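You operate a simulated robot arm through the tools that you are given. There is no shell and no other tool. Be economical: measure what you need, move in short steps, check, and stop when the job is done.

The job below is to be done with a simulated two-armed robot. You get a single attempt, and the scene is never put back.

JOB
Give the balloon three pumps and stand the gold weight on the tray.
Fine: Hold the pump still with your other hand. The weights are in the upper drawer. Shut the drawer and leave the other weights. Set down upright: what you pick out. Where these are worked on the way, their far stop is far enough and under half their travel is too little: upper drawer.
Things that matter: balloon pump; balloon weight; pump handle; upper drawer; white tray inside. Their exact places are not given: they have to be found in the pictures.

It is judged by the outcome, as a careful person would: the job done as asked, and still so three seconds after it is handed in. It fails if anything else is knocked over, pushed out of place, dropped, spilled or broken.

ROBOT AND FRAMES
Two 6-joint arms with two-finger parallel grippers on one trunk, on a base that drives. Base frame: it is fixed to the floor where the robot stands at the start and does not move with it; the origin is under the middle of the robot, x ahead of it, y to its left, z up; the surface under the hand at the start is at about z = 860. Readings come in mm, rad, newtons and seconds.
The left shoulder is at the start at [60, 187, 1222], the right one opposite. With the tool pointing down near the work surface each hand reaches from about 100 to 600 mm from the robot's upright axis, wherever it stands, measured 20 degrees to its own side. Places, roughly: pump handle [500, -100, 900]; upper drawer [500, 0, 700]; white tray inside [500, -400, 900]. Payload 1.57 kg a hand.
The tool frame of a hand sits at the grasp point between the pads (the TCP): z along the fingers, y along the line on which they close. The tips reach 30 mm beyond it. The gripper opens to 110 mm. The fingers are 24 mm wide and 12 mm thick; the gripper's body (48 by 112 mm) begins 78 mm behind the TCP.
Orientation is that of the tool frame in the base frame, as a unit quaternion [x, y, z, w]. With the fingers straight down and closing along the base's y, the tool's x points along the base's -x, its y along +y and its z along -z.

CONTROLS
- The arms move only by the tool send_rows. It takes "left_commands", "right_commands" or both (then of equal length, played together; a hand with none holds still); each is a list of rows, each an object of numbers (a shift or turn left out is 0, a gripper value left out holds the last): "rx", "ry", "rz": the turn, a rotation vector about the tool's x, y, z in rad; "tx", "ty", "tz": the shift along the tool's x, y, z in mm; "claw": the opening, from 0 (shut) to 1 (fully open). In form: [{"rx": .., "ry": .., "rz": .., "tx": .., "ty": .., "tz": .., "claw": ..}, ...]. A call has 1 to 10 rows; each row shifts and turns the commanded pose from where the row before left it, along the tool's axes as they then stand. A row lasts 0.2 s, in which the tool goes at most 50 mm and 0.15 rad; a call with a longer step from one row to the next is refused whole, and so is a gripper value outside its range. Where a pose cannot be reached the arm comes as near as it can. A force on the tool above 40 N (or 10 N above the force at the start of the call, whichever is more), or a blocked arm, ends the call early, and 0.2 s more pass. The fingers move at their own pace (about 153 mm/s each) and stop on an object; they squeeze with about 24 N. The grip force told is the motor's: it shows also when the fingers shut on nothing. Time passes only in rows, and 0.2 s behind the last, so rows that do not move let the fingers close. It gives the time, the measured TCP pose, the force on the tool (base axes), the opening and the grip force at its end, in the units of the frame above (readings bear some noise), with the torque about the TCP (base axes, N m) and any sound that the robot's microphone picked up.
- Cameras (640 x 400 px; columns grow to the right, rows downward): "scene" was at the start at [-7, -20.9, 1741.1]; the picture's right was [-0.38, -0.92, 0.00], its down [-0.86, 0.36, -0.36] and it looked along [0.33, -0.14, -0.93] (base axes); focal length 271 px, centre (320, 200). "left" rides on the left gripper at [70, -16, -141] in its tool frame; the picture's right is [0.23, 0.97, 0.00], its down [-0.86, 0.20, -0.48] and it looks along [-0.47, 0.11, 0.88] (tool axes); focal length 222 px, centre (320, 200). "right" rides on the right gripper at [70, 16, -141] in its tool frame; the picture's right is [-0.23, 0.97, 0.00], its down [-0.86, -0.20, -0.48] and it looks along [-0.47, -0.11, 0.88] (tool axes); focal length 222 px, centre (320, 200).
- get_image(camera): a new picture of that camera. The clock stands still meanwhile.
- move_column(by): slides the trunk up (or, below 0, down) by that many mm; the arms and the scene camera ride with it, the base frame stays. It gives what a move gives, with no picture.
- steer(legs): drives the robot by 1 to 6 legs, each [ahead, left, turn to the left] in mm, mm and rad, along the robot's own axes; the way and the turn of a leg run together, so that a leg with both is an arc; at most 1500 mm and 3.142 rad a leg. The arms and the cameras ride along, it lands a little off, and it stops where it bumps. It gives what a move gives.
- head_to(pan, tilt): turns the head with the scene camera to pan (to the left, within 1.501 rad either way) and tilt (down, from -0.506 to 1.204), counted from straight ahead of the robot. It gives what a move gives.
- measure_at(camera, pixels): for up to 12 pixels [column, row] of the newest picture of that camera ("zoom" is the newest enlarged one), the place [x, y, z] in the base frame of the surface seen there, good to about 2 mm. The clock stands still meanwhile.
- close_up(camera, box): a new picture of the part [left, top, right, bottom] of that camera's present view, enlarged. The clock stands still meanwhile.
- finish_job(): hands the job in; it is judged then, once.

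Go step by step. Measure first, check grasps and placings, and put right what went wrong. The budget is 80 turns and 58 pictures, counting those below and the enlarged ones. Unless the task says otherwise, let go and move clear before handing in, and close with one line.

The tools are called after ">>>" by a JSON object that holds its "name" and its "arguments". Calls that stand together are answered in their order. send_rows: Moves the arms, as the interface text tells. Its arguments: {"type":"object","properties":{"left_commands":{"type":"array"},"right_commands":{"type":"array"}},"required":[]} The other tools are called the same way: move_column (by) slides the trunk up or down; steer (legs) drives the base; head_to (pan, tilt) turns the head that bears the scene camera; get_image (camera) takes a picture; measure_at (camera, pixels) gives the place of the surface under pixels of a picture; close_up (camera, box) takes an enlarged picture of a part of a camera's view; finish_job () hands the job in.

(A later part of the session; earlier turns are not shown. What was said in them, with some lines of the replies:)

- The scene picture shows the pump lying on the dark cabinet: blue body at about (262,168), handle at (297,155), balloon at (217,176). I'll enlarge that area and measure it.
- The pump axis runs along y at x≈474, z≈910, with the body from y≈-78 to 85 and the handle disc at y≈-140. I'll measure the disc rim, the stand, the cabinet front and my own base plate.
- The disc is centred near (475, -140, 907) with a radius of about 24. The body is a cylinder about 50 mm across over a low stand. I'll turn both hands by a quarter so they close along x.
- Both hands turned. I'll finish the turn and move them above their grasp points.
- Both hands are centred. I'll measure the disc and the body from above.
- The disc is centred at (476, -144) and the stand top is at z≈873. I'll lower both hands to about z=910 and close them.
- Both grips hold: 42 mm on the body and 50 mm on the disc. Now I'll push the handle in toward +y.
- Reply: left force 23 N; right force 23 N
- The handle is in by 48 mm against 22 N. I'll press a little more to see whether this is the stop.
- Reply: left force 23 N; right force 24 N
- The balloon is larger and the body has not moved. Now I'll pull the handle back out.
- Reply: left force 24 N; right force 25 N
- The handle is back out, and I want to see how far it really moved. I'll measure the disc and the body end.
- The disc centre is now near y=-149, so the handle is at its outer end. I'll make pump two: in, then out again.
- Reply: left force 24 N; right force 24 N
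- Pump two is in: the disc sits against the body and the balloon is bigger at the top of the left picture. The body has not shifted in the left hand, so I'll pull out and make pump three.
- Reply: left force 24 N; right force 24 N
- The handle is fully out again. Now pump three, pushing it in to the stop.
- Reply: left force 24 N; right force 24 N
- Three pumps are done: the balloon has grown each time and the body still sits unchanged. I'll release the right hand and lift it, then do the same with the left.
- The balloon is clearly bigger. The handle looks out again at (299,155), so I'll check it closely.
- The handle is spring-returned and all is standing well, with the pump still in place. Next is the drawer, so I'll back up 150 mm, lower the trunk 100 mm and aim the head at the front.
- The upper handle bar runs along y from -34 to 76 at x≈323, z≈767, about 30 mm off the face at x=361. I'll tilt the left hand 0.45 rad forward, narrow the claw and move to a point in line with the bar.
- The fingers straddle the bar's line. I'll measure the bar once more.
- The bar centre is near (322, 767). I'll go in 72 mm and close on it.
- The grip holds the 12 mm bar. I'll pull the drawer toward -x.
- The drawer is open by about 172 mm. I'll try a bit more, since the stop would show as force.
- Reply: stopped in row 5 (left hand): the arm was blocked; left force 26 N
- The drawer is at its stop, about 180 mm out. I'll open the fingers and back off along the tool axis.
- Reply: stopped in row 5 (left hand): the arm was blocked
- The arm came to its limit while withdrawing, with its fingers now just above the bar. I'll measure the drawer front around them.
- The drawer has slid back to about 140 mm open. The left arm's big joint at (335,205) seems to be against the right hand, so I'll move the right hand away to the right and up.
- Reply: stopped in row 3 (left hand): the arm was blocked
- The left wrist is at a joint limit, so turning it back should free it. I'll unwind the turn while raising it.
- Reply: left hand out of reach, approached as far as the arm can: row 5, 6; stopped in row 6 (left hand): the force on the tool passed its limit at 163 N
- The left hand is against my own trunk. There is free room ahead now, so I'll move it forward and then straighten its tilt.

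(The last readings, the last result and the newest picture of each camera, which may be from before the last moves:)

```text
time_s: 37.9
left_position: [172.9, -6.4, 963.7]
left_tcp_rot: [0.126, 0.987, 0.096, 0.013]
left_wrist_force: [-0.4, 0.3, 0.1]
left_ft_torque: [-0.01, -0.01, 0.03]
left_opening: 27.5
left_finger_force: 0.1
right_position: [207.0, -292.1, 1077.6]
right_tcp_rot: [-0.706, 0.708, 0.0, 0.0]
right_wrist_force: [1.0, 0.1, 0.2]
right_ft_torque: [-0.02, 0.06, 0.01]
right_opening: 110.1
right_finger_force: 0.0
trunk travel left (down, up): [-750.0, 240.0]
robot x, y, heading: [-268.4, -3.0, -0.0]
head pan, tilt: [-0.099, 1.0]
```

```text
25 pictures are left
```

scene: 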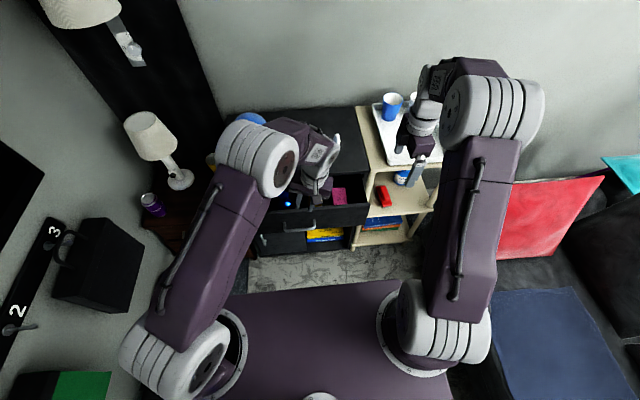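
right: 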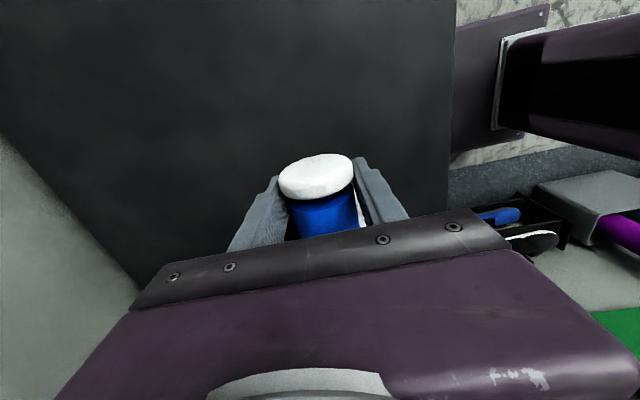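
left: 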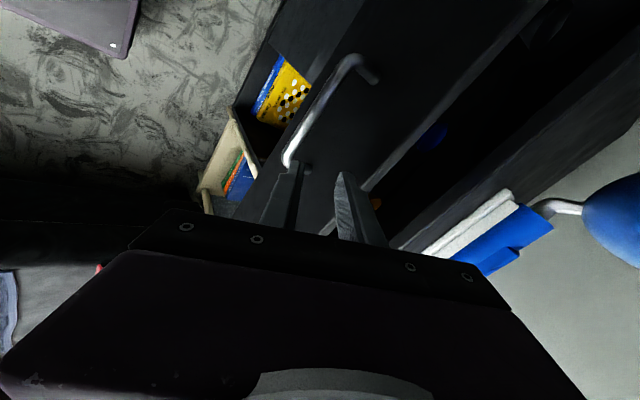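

The left arm is free. I'll straighten it and move it left and up so I can see into the drawer.

>>> {"name": "send_rows", "arguments": {"left_commands": [{"rx": 0.1, "rz": -0.1, "tz": -20}, {"rx": 0.09, "rz": -0.1, "tz": -20}, {"ty": 40, "tz": -20}, {"ty": 40, "tz": -20}, {"ty": 40}, {"ty": 40}, {"ty": 40}]}}

>>> {"name": "close_up", "arguments": {"camera": "scene", "box": [220, 130, 400, 260]}}

```text
time_s: 39.5
left_position: [179.7, 188.2, 1046.1]
left_tcp_rot: [0.028, 1.0, 0.001, 0.01]
left_wrist_force: [0.2, 0.9, 0.2]
left_ft_torque: [-0.02, -0.03, 0.04]
left_opening: 27.5
left_finger_force: 0.0
right_position: [206.4, -291.7, 1078.2]
right_tcp_rot: [-0.707, 0.707, 0.0, 0.0]
right_wrist_force: [0.4, -0.6, 0.4]
right_ft_torque: [-0.04, 0.05, 0.02]
right_opening: 110.1
right_finger_force: 0.0
trunk travel left (down, up): [-750.0, 240.0]
robot x, y, heading: [-272.1, -4.3, -0.004]
head pan, tilt: [-0.099, 1.0]
```

```text
3.08 times, centred on (310, 195) of scene
```

zoom: 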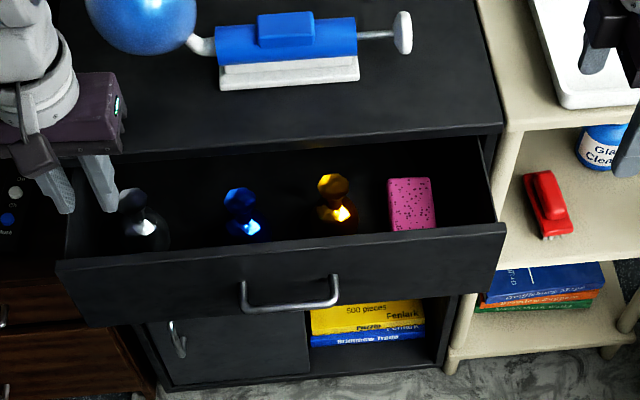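

The drawer holds a silver, a blue and a gold weight and a pink sponge. The gold weight is at zoom (335,200), so I'll measure it.

>>> {"name": "measure_at", "arguments": {"camera": "zoom", "pixels": [[333, 182], [333, 190], [335, 212], [320, 212], [352, 212], [338, 228], [243, 195], [245, 225], [412, 185], [280, 240], [289, 305], [280, 200]]}}

```text
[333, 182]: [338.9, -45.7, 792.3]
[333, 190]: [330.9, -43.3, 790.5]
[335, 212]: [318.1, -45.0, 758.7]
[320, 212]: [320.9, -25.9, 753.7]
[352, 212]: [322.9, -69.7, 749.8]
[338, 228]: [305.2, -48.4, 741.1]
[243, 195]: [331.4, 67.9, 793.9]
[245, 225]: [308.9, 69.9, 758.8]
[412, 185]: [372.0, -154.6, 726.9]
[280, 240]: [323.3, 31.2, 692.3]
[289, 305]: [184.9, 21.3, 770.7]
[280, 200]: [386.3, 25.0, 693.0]
```

The gold weight stands at about (332,-46), from floor z≈693 to knob top z≈794. The right hand will take it by the top, closing along y. I'll draw the left hand back, drive forward 120 mm and turn the right hand.

>>> {"name": "send_rows", "arguments": {"left_commands": [{"tx": 20}, {"tx": 20}, {"tx": 20}, {"ty": 20}, {}, {}, {}, {}, {}, {}], "right_commands": [{"rz": 0.15}, {"rz": 0.15}, {"rz": 0.15}, {"rz": 0.15}, {"rz": 0.15}, {"rz": 0.15}, {"rz": 0.15}, {"rz": 0.15}, {"rz": 0.15}, {"rz": 0.15}]}}

>>> {"name": "steer", "arguments": {"legs": [[120, 0, 0]]}}

```text
time_s: 41.7
left_position: [120.9, 209.6, 1041.6]
left_tcp_rot: [0.027, 1.0, 0.003, 0.011]
left_wrist_force: [0.8, 0.2, 0.8]
left_ft_torque: [-0.02, -0.01, 0.05]
left_opening: 27.4
left_finger_force: 0.0
right_position: [205.5, -292.8, 1078.7]
right_tcp_rot: [-0.032, 0.999, 0.0, 0.0]
right_wrist_force: [-0.2, -0.2, -0.4]
right_ft_torque: [0.0, -0.01, -0.03]
right_opening: 110.0
right_finger_force: 0.0
trunk travel left (down, up): [-750.0, 240.0]
robot x, y, heading: [-271.2, -4.6, -0.004]
head pan, tilt: [-0.099, 1.0]
```

```text
time_s: 42.9
left_position: [241.1, 208.5, 1042.0]
left_tcp_rot: [0.029, 1.0, 0.002, 0.011]
left_wrist_force: [-0.2, -0.7, -0.2]
left_ft_torque: [0.0, 0.0, 0.0]
left_opening: 27.4
left_finger_force: 0.0
right_position: [324.4, -293.5, 1080.0]
right_tcp_rot: [-0.034, 0.999, 0.0, 0.001]
right_wrist_force: [0.8, 0.1, -0.1]
right_ft_torque: [-0.02, 0.01, 0.03]
right_opening: 109.9
right_finger_force: 0.0
trunk travel left (down, up): [-750.0, 240.0]
robot x, y, heading: [-149.5, -2.9, -0.003]
head pan, tilt: [-0.099, 1.0]
```

Next I'll bring the right hand above the gold weight.

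>>> {"name": "send_rows", "arguments": {"right_commands": [{"rz": 0.068, "claw": 0.7}, {"ty": 40}, {"ty": 42}, {"ty": 42}, {"ty": 42}, {"ty": 42}, {"ty": 38, "tz": 20}, {"tz": 40}, {"tz": 40}, {"tz": 30}]}}

>>> {"name": "get_image", "arguments": {"camera": "right"}}

```text
time_s: 45.1
left_position: [242.2, 209.6, 1041.5]
left_tcp_rot: [0.029, 1.0, 0.001, 0.011]
left_wrist_force: [0.4, 0.5, -0.9]
left_ft_torque: [0.06, -0.01, 0.01]
left_opening: 27.4
left_finger_force: 0.1
right_position: [324.1, -48.0, 947.7]
right_tcp_rot: [0.001, 1.0, 0.0, 0.0]
right_wrist_force: [-1.1, -0.3, -0.6]
right_ft_torque: [-0.01, -0.04, 0.0]
right_opening: 77.0
right_finger_force: 0.0
trunk travel left (down, up): [-750.0, 240.0]
robot x, y, heading: [-151.1, 0.1, -0.003]
head pan, tilt: [-0.099, 1.0]
```

```text
23 pictures are left
```

right: 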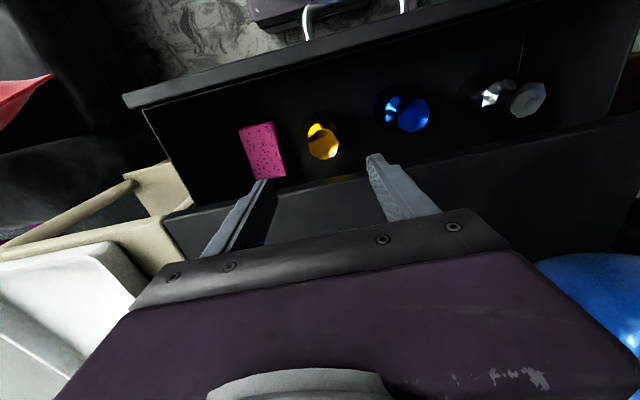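

>>> {"name": "close_up", "arguments": {"camera": "right", "box": [220, 80, 440, 218]}}

>>> {"name": "measure_at", "arguments": {"camera": "right", "pixels": [[322, 147], [310, 147], [335, 147], [322, 136], [325, 158], [320, 127], [407, 115], [270, 220], [290, 192], [345, 185]]}}

```text
2.90 times, centred on (330, 149) of right
```

zoom: 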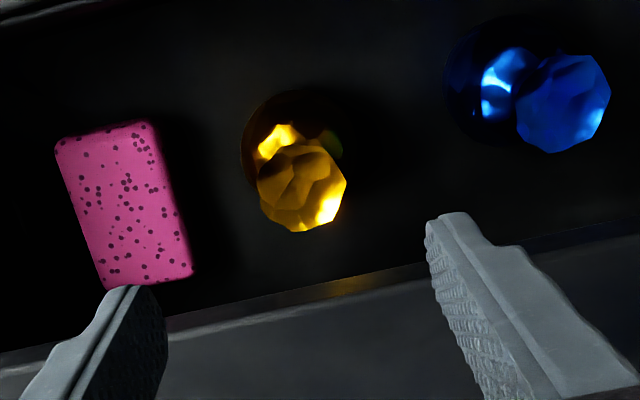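

```text
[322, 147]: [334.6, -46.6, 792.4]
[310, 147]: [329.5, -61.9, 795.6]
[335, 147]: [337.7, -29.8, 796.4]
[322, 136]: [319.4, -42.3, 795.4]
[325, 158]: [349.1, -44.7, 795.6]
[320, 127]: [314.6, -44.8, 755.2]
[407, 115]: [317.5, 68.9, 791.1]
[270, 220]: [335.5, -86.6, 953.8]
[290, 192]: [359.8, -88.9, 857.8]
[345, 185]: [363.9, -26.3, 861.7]
```

The knob is centred at (334,-46), radius 16, top z≈798. I'll go down to z≈790 and close on the knob.

>>> {"name": "send_rows", "arguments": {"right_commands": [{"tx": -9, "ty": 2, "tz": 30}, {"tz": 40}, {"tz": 40}, {"tz": 30}, {"tz": 18}, {}, {"claw": 0.0}, {}, {}]}}

>>> {"name": "close_up", "arguments": {"camera": "right", "box": [200, 60, 460, 230]}}

```text
time_s: 47.1
left_position: [240.6, 208.8, 1040.4]
left_tcp_rot: [0.028, 1.0, 0.002, 0.011]
left_wrist_force: [-0.8, -0.2, -0.5]
left_ft_torque: [0.02, -0.02, 0.02]
left_opening: 27.7
left_finger_force: 0.1
right_position: [334.3, -44.4, 790.0]
right_tcp_rot: [0.001, 1.0, 0.001, 0.0]
right_wrist_force: [-0.2, 1.3, 0.4]
right_ft_torque: [0.11, -0.03, 0.01]
right_opening: 22.9
right_finger_force: 23.8
trunk travel left (down, up): [-750.0, 240.0]
robot x, y, heading: [-150.0, -4.6, -0.002]
head pan, tilt: [-0.099, 1.0]
```

```text
2.35 times, centred on (330, 145) of right
```

zoom: 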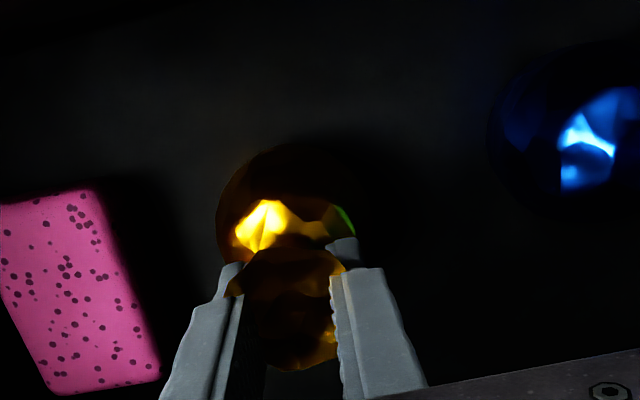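

The grip is firm at 23 mm around the knob and neck. I'll lift slightly, draw it forward off the cabinet edge, then raise it.

>>> {"name": "send_rows", "arguments": {"right_commands": [{"tz": -5}, {"tz": -5}, {"tx": 10}, {"tx": 15}, {"tx": 10}, {}]}}

>>> {"name": "close_up", "arguments": {"camera": "right", "box": [200, 60, 460, 230]}}

```text
time_s: 48.5
left_position: [240.2, 209.1, 1042.7]
left_tcp_rot: [0.029, 1.0, 0.003, 0.01]
left_wrist_force: [-0.9, 0.3, -0.3]
left_ft_torque: [0.0, -0.01, 0.0]
left_opening: 27.7
left_finger_force: 0.0
right_position: [299.6, -45.4, 800.1]
right_tcp_rot: [0.001, 1.0, 0.0, 0.0]
right_wrist_force: [0.1, -0.4, -2.2]
right_ft_torque: [0.02, -0.05, 0.02]
right_opening: 23.1
right_finger_force: 24.2
trunk travel left (down, up): [-750.0, 240.0]
robot x, y, heading: [-154.2, -3.0, -0.006]
head pan, tilt: [-0.099, 1.0]
```

```text
2.35 times, centred on (330, 145) of right
```

zoom: 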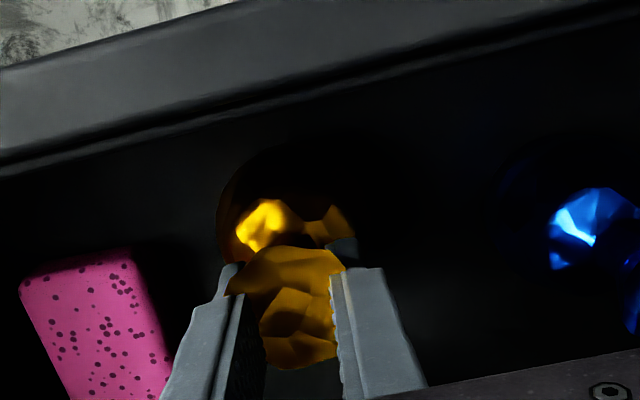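

The weight is off the floor and unchanged in the grip. I'll raise it clear and move toward the tray side.

>>> {"name": "send_rows", "arguments": {"right_commands": [{"tz": -30}, {"tz": -40}, {"tz": -40}, {"tz": -40}, {"tz": -40}, {"tz": -40}, {"ty": -40}, {"ty": -40}, {"ty": -40}, {"ty": -40}]}}

>>> {"name": "head_to", "arguments": {"pan": -0.6, "tilt": 0.85}}

>>> {"name": "get_image", "arguments": {"camera": "scene"}}

>>> {"name": "get_image", "arguments": {"camera": "right"}}

```text
time_s: 50.7
left_position: [241.5, 207.6, 1042.0]
left_tcp_rot: [0.029, 1.0, 0.003, 0.011]
left_wrist_force: [0.4, -0.9, -0.4]
left_ft_torque: [0.04, -0.03, 0.03]
left_opening: 27.4
left_finger_force: 0.0
right_position: [301.6, -206.9, 1032.0]
right_tcp_rot: [0.0, 1.0, 0.0, 0.0]
right_wrist_force: [-0.7, 0.2, -2.3]
right_ft_torque: [0.04, 0.02, 0.0]
right_opening: 22.8
right_finger_force: 24.5
trunk travel left (down, up): [-750.0, 240.0]
robot x, y, heading: [-150.2, 2.1, -0.008]
head pan, tilt: [-0.099, 1.0]
```

```text
time_s: 51.6
left_position: [241.4, 209.5, 1042.2]
left_tcp_rot: [0.029, 1.0, 0.002, 0.011]
left_wrist_force: [0.5, -0.4, -0.2]
left_ft_torque: [0.01, 0.0, 0.01]
left_opening: 27.4
left_finger_force: 0.1
right_position: [300.8, -204.4, 1033.0]
right_tcp_rot: [0.001, 1.0, -0.001, 0.0]
right_wrist_force: [0.5, 0.9, -2.1]
right_ft_torque: [-0.06, 0.0, 0.0]
right_opening: 22.8
right_finger_force: 24.5
trunk travel left (down, up): [-750.0, 240.0]
robot x, y, heading: [-150.5, -1.3, -0.003]
head pan, tilt: [-0.6, 0.85]
```

```text
19 pictures are left
```

scene: 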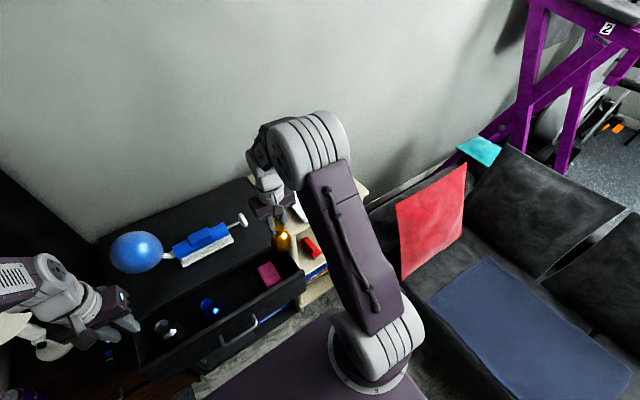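

```text
18 pictures are left
```

right: 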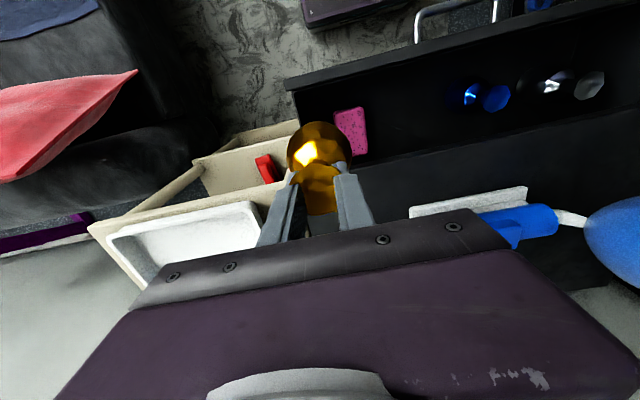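

The tray's front half is in view at about (180,235), with its front rim at row ~205-235. I'll measure it.

>>> {"name": "measure_at", "arguments": {"camera": "right", "pixels": [[110, 233], [120, 240], [180, 240], [230, 225], [255, 205], [200, 250], [160, 262], [240, 212], [140, 270], [250, 225], [95, 228]]}}

```text
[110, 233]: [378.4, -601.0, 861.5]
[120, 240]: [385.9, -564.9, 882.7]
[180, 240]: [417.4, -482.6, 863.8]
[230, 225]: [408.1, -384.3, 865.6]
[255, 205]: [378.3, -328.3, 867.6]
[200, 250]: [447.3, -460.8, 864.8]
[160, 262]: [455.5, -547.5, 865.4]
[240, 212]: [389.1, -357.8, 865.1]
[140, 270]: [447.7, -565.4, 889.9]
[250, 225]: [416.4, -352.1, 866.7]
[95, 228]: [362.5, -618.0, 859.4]
```

The tray floor is at z≈865, about x 385-, y -330 to -560, and I'll aim for (420,-420). That is out of reach from here, so I'll pull the left hand back a little, then drive forward 110 and right 80.

>>> {"name": "send_rows", "arguments": {"left_commands": [{"tx": 20}, {"tx": 20}, {"tx": 20}, {}]}}

>>> {"name": "steer", "arguments": {"legs": [[110, -80, 0]]}}

>>> {"name": "get_image", "arguments": {"camera": "right"}}

>>> {"name": "get_image", "arguments": {"camera": "scene"}}

```text
time_s: 52.6
left_position: [179.2, 212.0, 1041.5]
left_tcp_rot: [0.028, 1.0, 0.003, 0.011]
left_wrist_force: [-0.9, 0.0, 0.1]
left_ft_torque: [-0.03, 0.01, 0.02]
left_opening: 27.4
left_finger_force: 0.0
right_position: [301.9, -204.6, 1032.7]
right_tcp_rot: [0.001, 1.0, 0.0, 0.0]
right_wrist_force: [0.3, -0.1, -1.6]
right_ft_torque: [-0.01, 0.0, -0.03]
right_opening: 22.5
right_finger_force: 24.5
trunk travel left (down, up): [-750.0, 240.0]
robot x, y, heading: [-152.9, 1.7, -0.003]
head pan, tilt: [-0.6, 0.85]
```

```text
time_s: 53.9
left_position: [286.2, 134.1, 1041.7]
left_tcp_rot: [0.028, 1.0, 0.001, 0.011]
left_wrist_force: [-0.4, 0.0, -0.2]
left_ft_torque: [-0.02, -0.01, 0.02]
left_opening: 27.4
left_finger_force: 0.2
right_position: [407.1, -284.0, 1033.4]
right_tcp_rot: [0.0, 1.0, -0.001, 0.001]
right_wrist_force: [-0.1, -0.1, -1.2]
right_ft_torque: [-0.03, -0.05, 0.0]
right_opening: 22.1
right_finger_force: 23.9
trunk travel left (down, up): [-750.0, 240.0]
robot x, y, heading: [-42.8, -77.7, 0.002]
head pan, tilt: [-0.6, 0.85]
```

```text
17 pictures are left
```

right: 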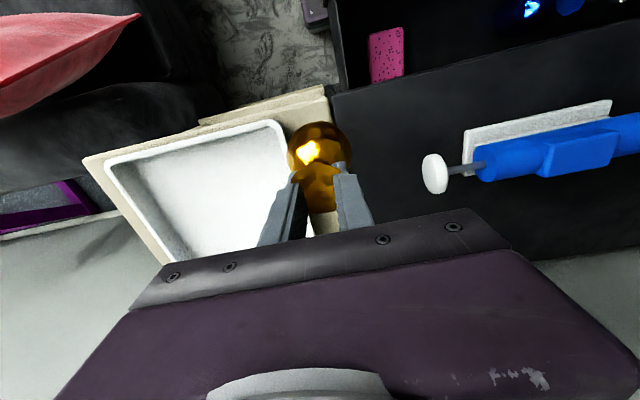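

```text
16 pictures are left
```

scene: 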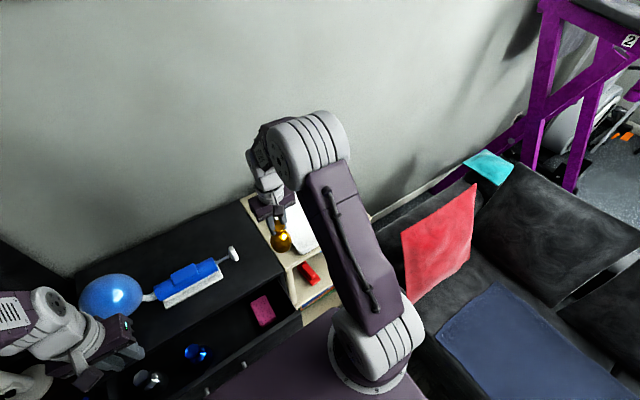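

All is clear. I'll carry the weight over the tray.

>>> {"name": "send_rows", "arguments": {"right_commands": [{"ty": -34, "tx": -4}, {"ty": -34, "tx": -4}, {"ty": -34, "tx": -4}, {"ty": -34, "tx": -3}, {}]}}

>>> {"name": "get_image", "arguments": {"camera": "right"}}

```text
time_s: 55.1
left_position: [286.9, 132.9, 1040.4]
left_tcp_rot: [0.028, 1.0, 0.001, 0.01]
left_wrist_force: [-0.8, 0.8, 0.6]
left_ft_torque: [0.0, -0.01, 0.0]
left_opening: 27.5
left_finger_force: 0.1
right_position: [423.4, -420.2, 1034.1]
right_tcp_rot: [0.0, 1.0, 0.0, 0.0]
right_wrist_force: [1.0, 0.1, -0.3]
right_ft_torque: [-0.01, -0.01, -0.03]
right_opening: 21.9
right_finger_force: 23.8
trunk travel left (down, up): [-750.0, 240.0]
robot x, y, heading: [-42.5, -81.7, -0.003]
head pan, tilt: [-0.6, 0.85]
```

```text
15 pictures are left
```

right: 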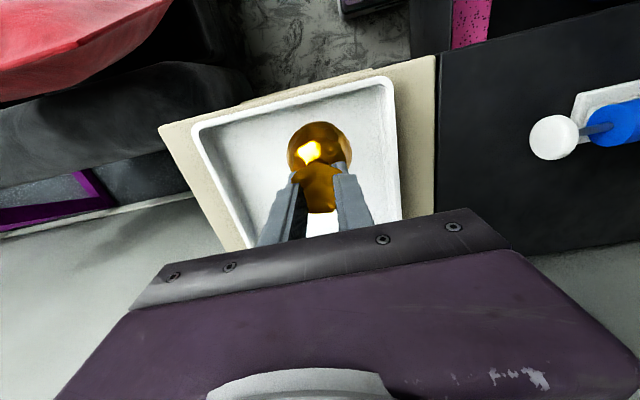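

The weight is well inside the tray. I'll lower it most of the way, then in small steps.

>>> {"name": "send_rows", "arguments": {"right_commands": [{"tz": 25}, {"tz": 25}, {"tz": 12}, {}]}}

>>> {"name": "send_rows", "arguments": {"right_commands": [{"tz": 3}, {"tz": 3}, {}]}}

>>> {"name": "close_up", "arguments": {"camera": "scene", "box": [220, 140, 360, 290]}}

```text
time_s: 56.1
left_position: [287.1, 131.5, 1040.4]
left_tcp_rot: [0.028, 1.0, 0.002, 0.01]
left_wrist_force: [0.1, -0.4, 0.6]
left_ft_torque: [0.0, -0.03, 0.0]
left_opening: 27.3
left_finger_force: 0.0
right_position: [422.7, -420.3, 972.2]
right_tcp_rot: [0.0, 1.0, -0.001, 0.001]
right_wrist_force: [0.8, 0.1, -2.8]
right_ft_torque: [0.0, -0.04, 0.01]
right_opening: 21.7
right_finger_force: 23.9
trunk travel left (down, up): [-750.0, 240.0]
robot x, y, heading: [-43.9, -82.3, -0.003]
head pan, tilt: [-0.6, 0.85]
```

```text
time_s: 56.9
left_position: [284.9, 131.4, 1040.7]
left_tcp_rot: [0.027, 1.0, 0.001, 0.011]
left_wrist_force: [-1.1, 0.0, 0.1]
left_ft_torque: [0.03, -0.03, 0.0]
left_opening: 27.6
left_finger_force: 0.0
right_position: [422.3, -419.6, 968.0]
right_tcp_rot: [0.0, 1.0, -0.001, 0.001]
right_wrist_force: [-0.6, -1.4, 13.2]
right_ft_torque: [0.11, 0.34, -0.01]
right_opening: 21.9
right_finger_force: 24.1
trunk travel left (down, up): [-750.0, 240.0]
robot x, y, heading: [-48.9, -79.4, 0.001]
head pan, tilt: [-0.6, 0.85]
```

```text
2.67 times, centred on (290, 215) of scene
```

zoom: 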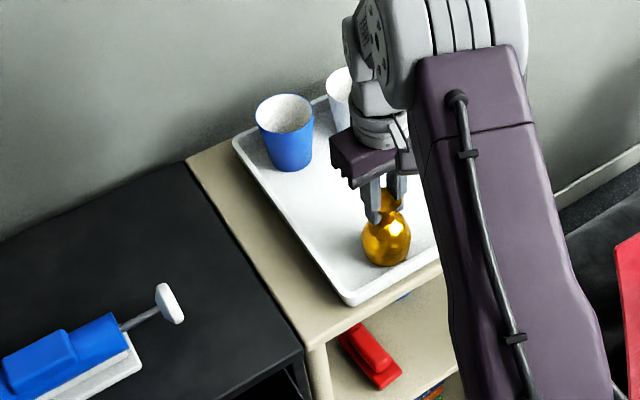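

The 13 N upward force shows the weight is standing on the tray, and it is upright. I'll release it and rise straight up.

>>> {"name": "send_rows", "arguments": {"right_commands": [{"claw": 0.65}, {}, {}, {"tz": -15}, {"tz": -25}, {"tz": -35}, {"tz": -35}, {}]}}

>>> {"name": "get_image", "arguments": {"camera": "right"}}

```text
time_s: 58.7
left_position: [286.8, 132.3, 1041.7]
left_tcp_rot: [0.028, 1.0, 0.003, 0.011]
left_wrist_force: [-1.1, 0.9, -0.4]
left_ft_torque: [0.04, 0.01, -0.03]
left_opening: 27.3
left_finger_force: 0.1
right_position: [423.9, -420.9, 1075.2]
right_tcp_rot: [0.0, 1.0, 0.001, 0.0]
right_wrist_force: [0.6, 0.4, 0.3]
right_ft_torque: [0.03, -0.01, 0.0]
right_opening: 71.6
right_finger_force: 0.1
trunk travel left (down, up): [-750.0, 240.0]
robot x, y, heading: [-46.1, -83.3, -0.002]
head pan, tilt: [-0.6, 0.85]
```

```text
13 pictures are left
```

right: 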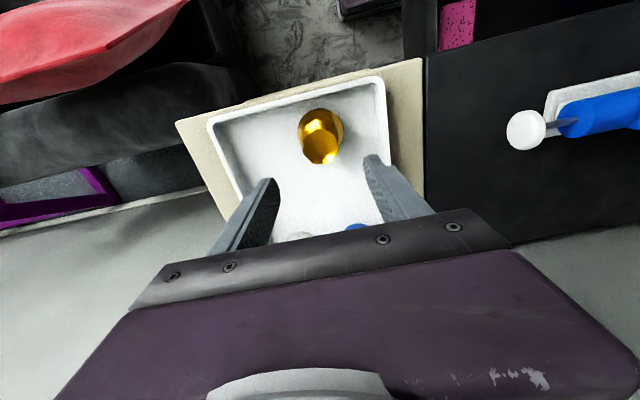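

The gold weight stands upright on the tray at (320,137). Now I'll shut the drawer with the left hand, driving back 150 and left 80 first.

>>> {"name": "steer", "arguments": {"legs": [[-150, 80, 0]]}}

>>> {"name": "head_to", "arguments": {"pan": -0.1, "tilt": 1.0}}

>>> {"name": "get_image", "arguments": {"camera": "scene"}}

>>> {"name": "get_image", "arguments": {"camera": "left"}}

```text
time_s: 60.2
left_position: [136.6, 211.5, 1040.8]
left_tcp_rot: [0.027, 1.0, 0.003, 0.01]
left_wrist_force: [-1.2, 0.8, 0.4]
left_ft_torque: [0.03, 0.03, 0.02]
left_opening: 27.3
left_finger_force: 0.0
right_position: [272.1, -341.5, 1073.2]
right_tcp_rot: [-0.001, 1.0, 0.0, -0.001]
right_wrist_force: [0.6, -0.2, -0.8]
right_ft_torque: [-0.02, 0.01, 0.0]
right_opening: 71.4
right_finger_force: 0.1
trunk travel left (down, up): [-750.0, 240.0]
robot x, y, heading: [-191.9, 4.0, -0.0]
head pan, tilt: [-0.6, 0.85]
```

```text
time_s: 61.1
left_position: [134.8, 211.2, 1041.5]
left_tcp_rot: [0.027, 1.0, 0.002, 0.011]
left_wrist_force: [0.1, -0.1, 0.2]
left_ft_torque: [-0.02, -0.04, 0.01]
left_opening: 27.8
left_finger_force: 0.1
right_position: [270.9, -341.1, 1074.2]
right_tcp_rot: [-0.001, 1.0, 0.0, -0.001]
right_wrist_force: [-0.1, -0.2, 0.0]
right_ft_torque: [0.04, -0.02, 0.03]
right_opening: 71.4
right_finger_force: 0.2
trunk travel left (down, up): [-750.0, 240.0]
robot x, y, heading: [-197.5, -3.6, 0.0]
head pan, tilt: [-0.099, 1.0]
```

```text
12 pictures are left
```

scene: 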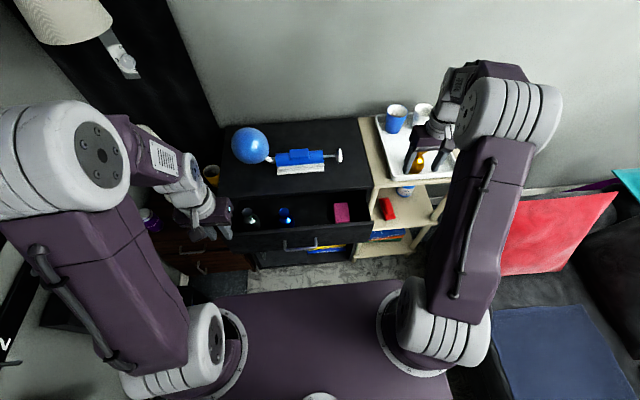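

```text
11 pictures are left
```

left: 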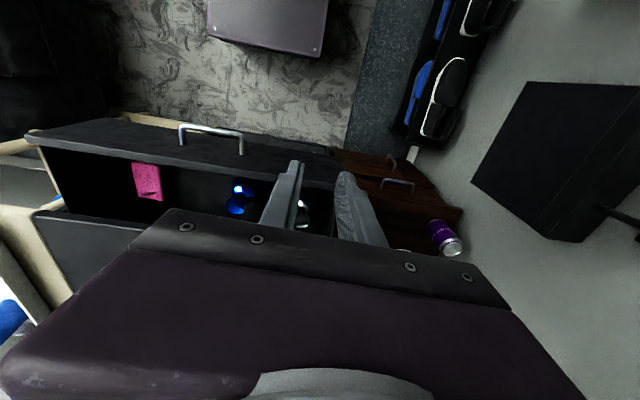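

I'll measure the handle and the drawer front now.

>>> {"name": "measure_at", "arguments": {"camera": "left", "pixels": [[212, 128], [182, 128], [240, 137], [150, 130], [200, 147], [300, 150], [50, 135]]}}

>>> {"name": "measure_at", "arguments": {"camera": "scene", "pixels": [[300, 236], [301, 247], [250, 237], [360, 224], [315, 237]]}}

```text
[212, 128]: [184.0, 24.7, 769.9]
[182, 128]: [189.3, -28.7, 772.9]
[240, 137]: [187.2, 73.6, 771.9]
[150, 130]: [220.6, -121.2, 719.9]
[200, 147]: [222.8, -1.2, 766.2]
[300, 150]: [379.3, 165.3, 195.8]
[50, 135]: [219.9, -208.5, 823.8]
```

```text
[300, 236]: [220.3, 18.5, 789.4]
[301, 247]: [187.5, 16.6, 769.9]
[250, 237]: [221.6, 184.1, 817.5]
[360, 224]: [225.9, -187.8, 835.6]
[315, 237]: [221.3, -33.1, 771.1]
```

The front face is at x≈221 with its top at z≈838. I'll bring the closed left fingers in front of it, just above the bar level.

>>> {"name": "send_rows", "arguments": {"left_commands": [{"tx": -40, "claw": 0.0}, {"ty": -40}, {"ty": -40}, {"ty": -40}, {"ty": -40}, {"ty": -30}, {"tz": 45}, {"tz": 45}, {"tz": 45}, {"tz": 45}]}}

```text
time_s: 63.3
left_position: [167.7, 19.5, 858.6]
left_tcp_rot: [0.027, 1.0, 0.002, 0.01]
left_wrist_force: [-0.1, -0.2, -0.1]
left_ft_torque: [0.0, 0.04, 0.0]
left_opening: 0.2
left_finger_force: 21.6
right_position: [271.0, -340.9, 1074.6]
right_tcp_rot: [-0.001, 1.0, 0.0, -0.001]
right_wrist_force: [0.0, -0.3, -0.4]
right_ft_torque: [-0.01, -0.03, 0.02]
right_opening: 71.5
right_finger_force: 0.1
trunk travel left (down, up): [-750.0, 240.0]
robot x, y, heading: [-198.5, -1.5, -0.004]
head pan, tilt: [-0.099, 1.0]
```

In position. I'll lower to z≈814 and push the front in toward x=361.

>>> {"name": "send_rows", "arguments": {"left_commands": [{"tz": 25}, {"tz": 20}, {"tx": -20}, {"tx": -20}, {"tx": -20}, {"tx": -20}, {"tx": -20}, {"tx": -20}, {"tx": -20}, {"tx": -20}]}}

>>> {"name": "get_image", "arguments": {"camera": "scene"}}

```text
time_s: 65.5
left_position: [328.8, 12.5, 818.4]
left_tcp_rot: [0.028, 1.0, 0.002, 0.011]
left_wrist_force: [-0.1, -0.8, 0.6]
left_ft_torque: [-0.03, 0.0, -0.03]
left_opening: 0.0
left_finger_force: 21.7
right_position: [272.0, -341.4, 1072.3]
right_tcp_rot: [0.0, 1.0, 0.001, 0.0]
right_wrist_force: [-0.7, 0.1, 0.4]
right_ft_torque: [0.0, 0.04, -0.01]
right_opening: 71.6
right_finger_force: 0.2
trunk travel left (down, up): [-750.0, 240.0]
robot x, y, heading: [-199.3, -0.8, -0.003]
head pan, tilt: [-0.099, 1.0]
```

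```text
10 pictures are left
```

scene: 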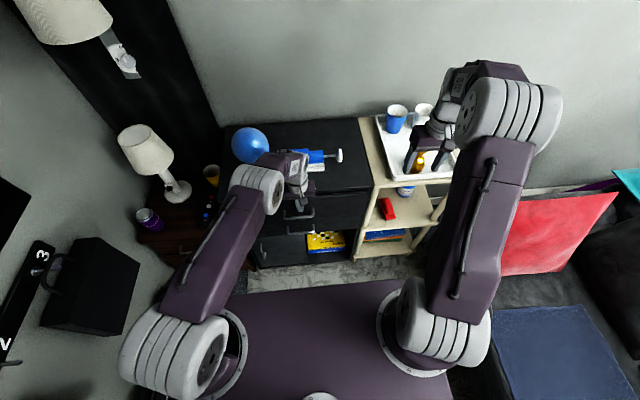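

The drawer is nearly shut. I'll push the last 20 mm or so until it meets the stop.

>>> {"name": "send_rows", "arguments": {"left_commands": [{"tx": -8}, {"tx": -8}, {"tx": -5}, {"tx": -3}, {}]}}

>>> {"name": "close_up", "arguments": {"camera": "scene", "box": [220, 110, 400, 270]}}

>>> {"name": "measure_at", "arguments": {"camera": "zoom", "pixels": [[180, 300], [400, 250], [440, 260], [200, 290], [450, 225], [330, 260]]}}

```text
time_s: 66.7
left_position: [345.9, 11.2, 819.3]
left_tcp_rot: [0.028, 1.0, 0.004, 0.008]
left_wrist_force: [-28.9, -0.1, -8.1]
left_ft_torque: [-0.14, -0.25, 0.42]
left_opening: 0.1
left_finger_force: 21.4
right_position: [266.7, -341.1, 1076.2]
right_tcp_rot: [-0.002, 1.0, 0.0, 0.002]
right_wrist_force: [0.3, -0.1, -0.1]
right_ft_torque: [0.01, 0.01, -0.03]
right_opening: 71.6
right_finger_force: 0.1
trunk travel left (down, up): [-750.0, 240.0]
robot x, y, heading: [-196.4, 0.4, 0.002]
head pan, tilt: [-0.099, 1.0]
```

```text
2.50 times, centred on (310, 190) of scene
```

zoom: 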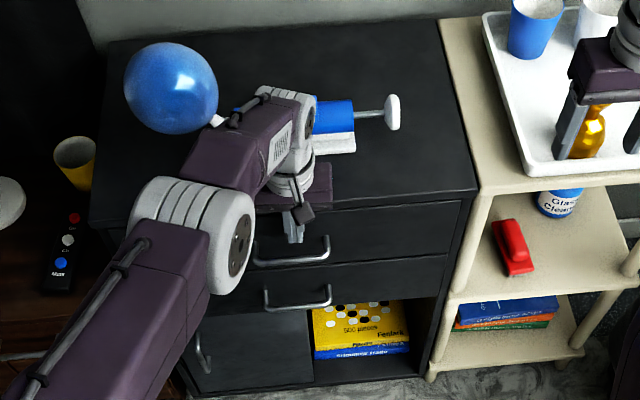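

```text
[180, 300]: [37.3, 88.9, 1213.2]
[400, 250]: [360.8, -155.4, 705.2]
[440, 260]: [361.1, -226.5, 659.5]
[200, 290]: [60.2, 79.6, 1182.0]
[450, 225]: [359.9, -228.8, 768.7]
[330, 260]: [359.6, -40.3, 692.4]
```

The drawer met its stop at 29 N and its face is flush at x≈360. I'll back the left hand off, raise it, and check everything.

>>> {"name": "send_rows", "arguments": {"left_commands": [{"tx": 15}, {"tx": 30}, {"tx": 20}, {"tz": -40}, {"tz": -40}, {"tz": -40}, {"tz": -40}, {"ty": 40}, {"ty": 40}, {"ty": 40}]}}

>>> {"name": "steer", "arguments": {"legs": [[-80, 0, 0]]}}

>>> {"name": "get_image", "arguments": {"camera": "scene"}}

>>> {"name": "close_up", "arguments": {"camera": "scene", "box": [220, 90, 470, 250]}}

```text
time_s: 68.9
left_position: [289.3, 134.7, 978.7]
left_tcp_rot: [0.027, 1.0, 0.001, 0.011]
left_wrist_force: [0.6, 0.9, 0.6]
left_ft_torque: [0.0, 0.03, -0.02]
left_opening: 0.1
left_finger_force: 21.4
right_position: [270.4, -341.3, 1074.2]
right_tcp_rot: [-0.001, 1.0, -0.001, 0.0]
right_wrist_force: [-0.5, 0.3, -0.5]
right_ft_torque: [-0.02, -0.04, -0.03]
right_opening: 71.6
right_finger_force: 0.1
trunk travel left (down, up): [-750.0, 240.0]
robot x, y, heading: [-196.1, -1.4, 0.001]
head pan, tilt: [-0.099, 1.0]
```

```text
time_s: 70.0
left_position: [212.5, 134.5, 977.4]
left_tcp_rot: [0.026, 1.0, 0.003, 0.01]
left_wrist_force: [0.0, 0.9, 1.0]
left_ft_torque: [0.01, 0.02, -0.02]
left_opening: 0.0
left_finger_force: 21.0
right_position: [194.0, -340.5, 1073.4]
right_tcp_rot: [-0.001, 1.0, 0.0, -0.001]
right_wrist_force: [-0.1, -0.4, -0.3]
right_ft_torque: [0.01, 0.0, 0.0]
right_opening: 71.4
right_finger_force: 0.0
trunk travel left (down, up): [-750.0, 240.0]
robot x, y, heading: [-277.2, -1.7, 0.001]
head pan, tilt: [-0.099, 1.0]
```

```text
8 pictures are left
```

scene: 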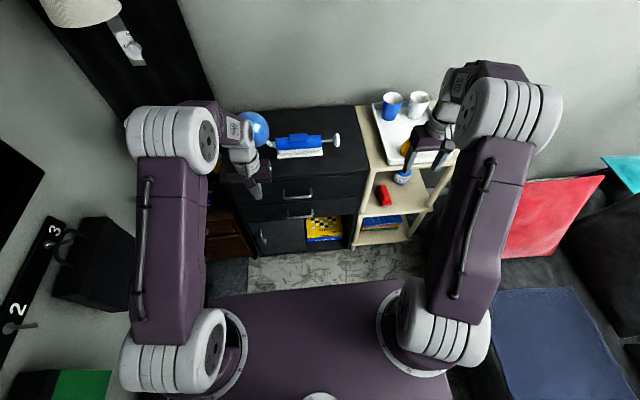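

```text
2.50 times, centred on (345, 170) of scene
```

zoom: 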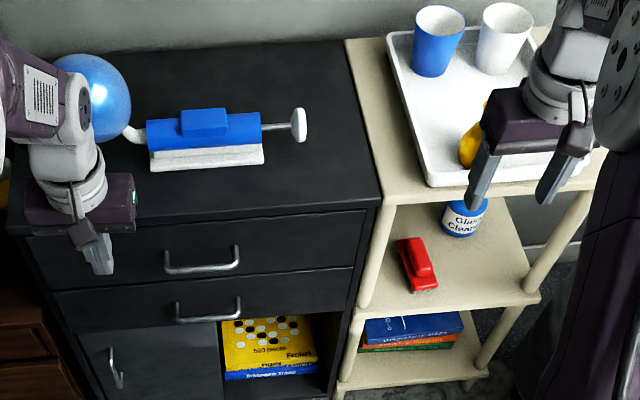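

The drawer is shut, the pump is in place with its balloon inflated, and the gold weight is on the tray with both hands clear. I'll hand the job in.

>>> {"name": "finish_job", "arguments": {}}

```text
The job is handed in.
```

I gave the balloon three pumps while holding the pump still, stood the gold weight upright on the white tray, and shut the upper drawer with the other weights left inside.
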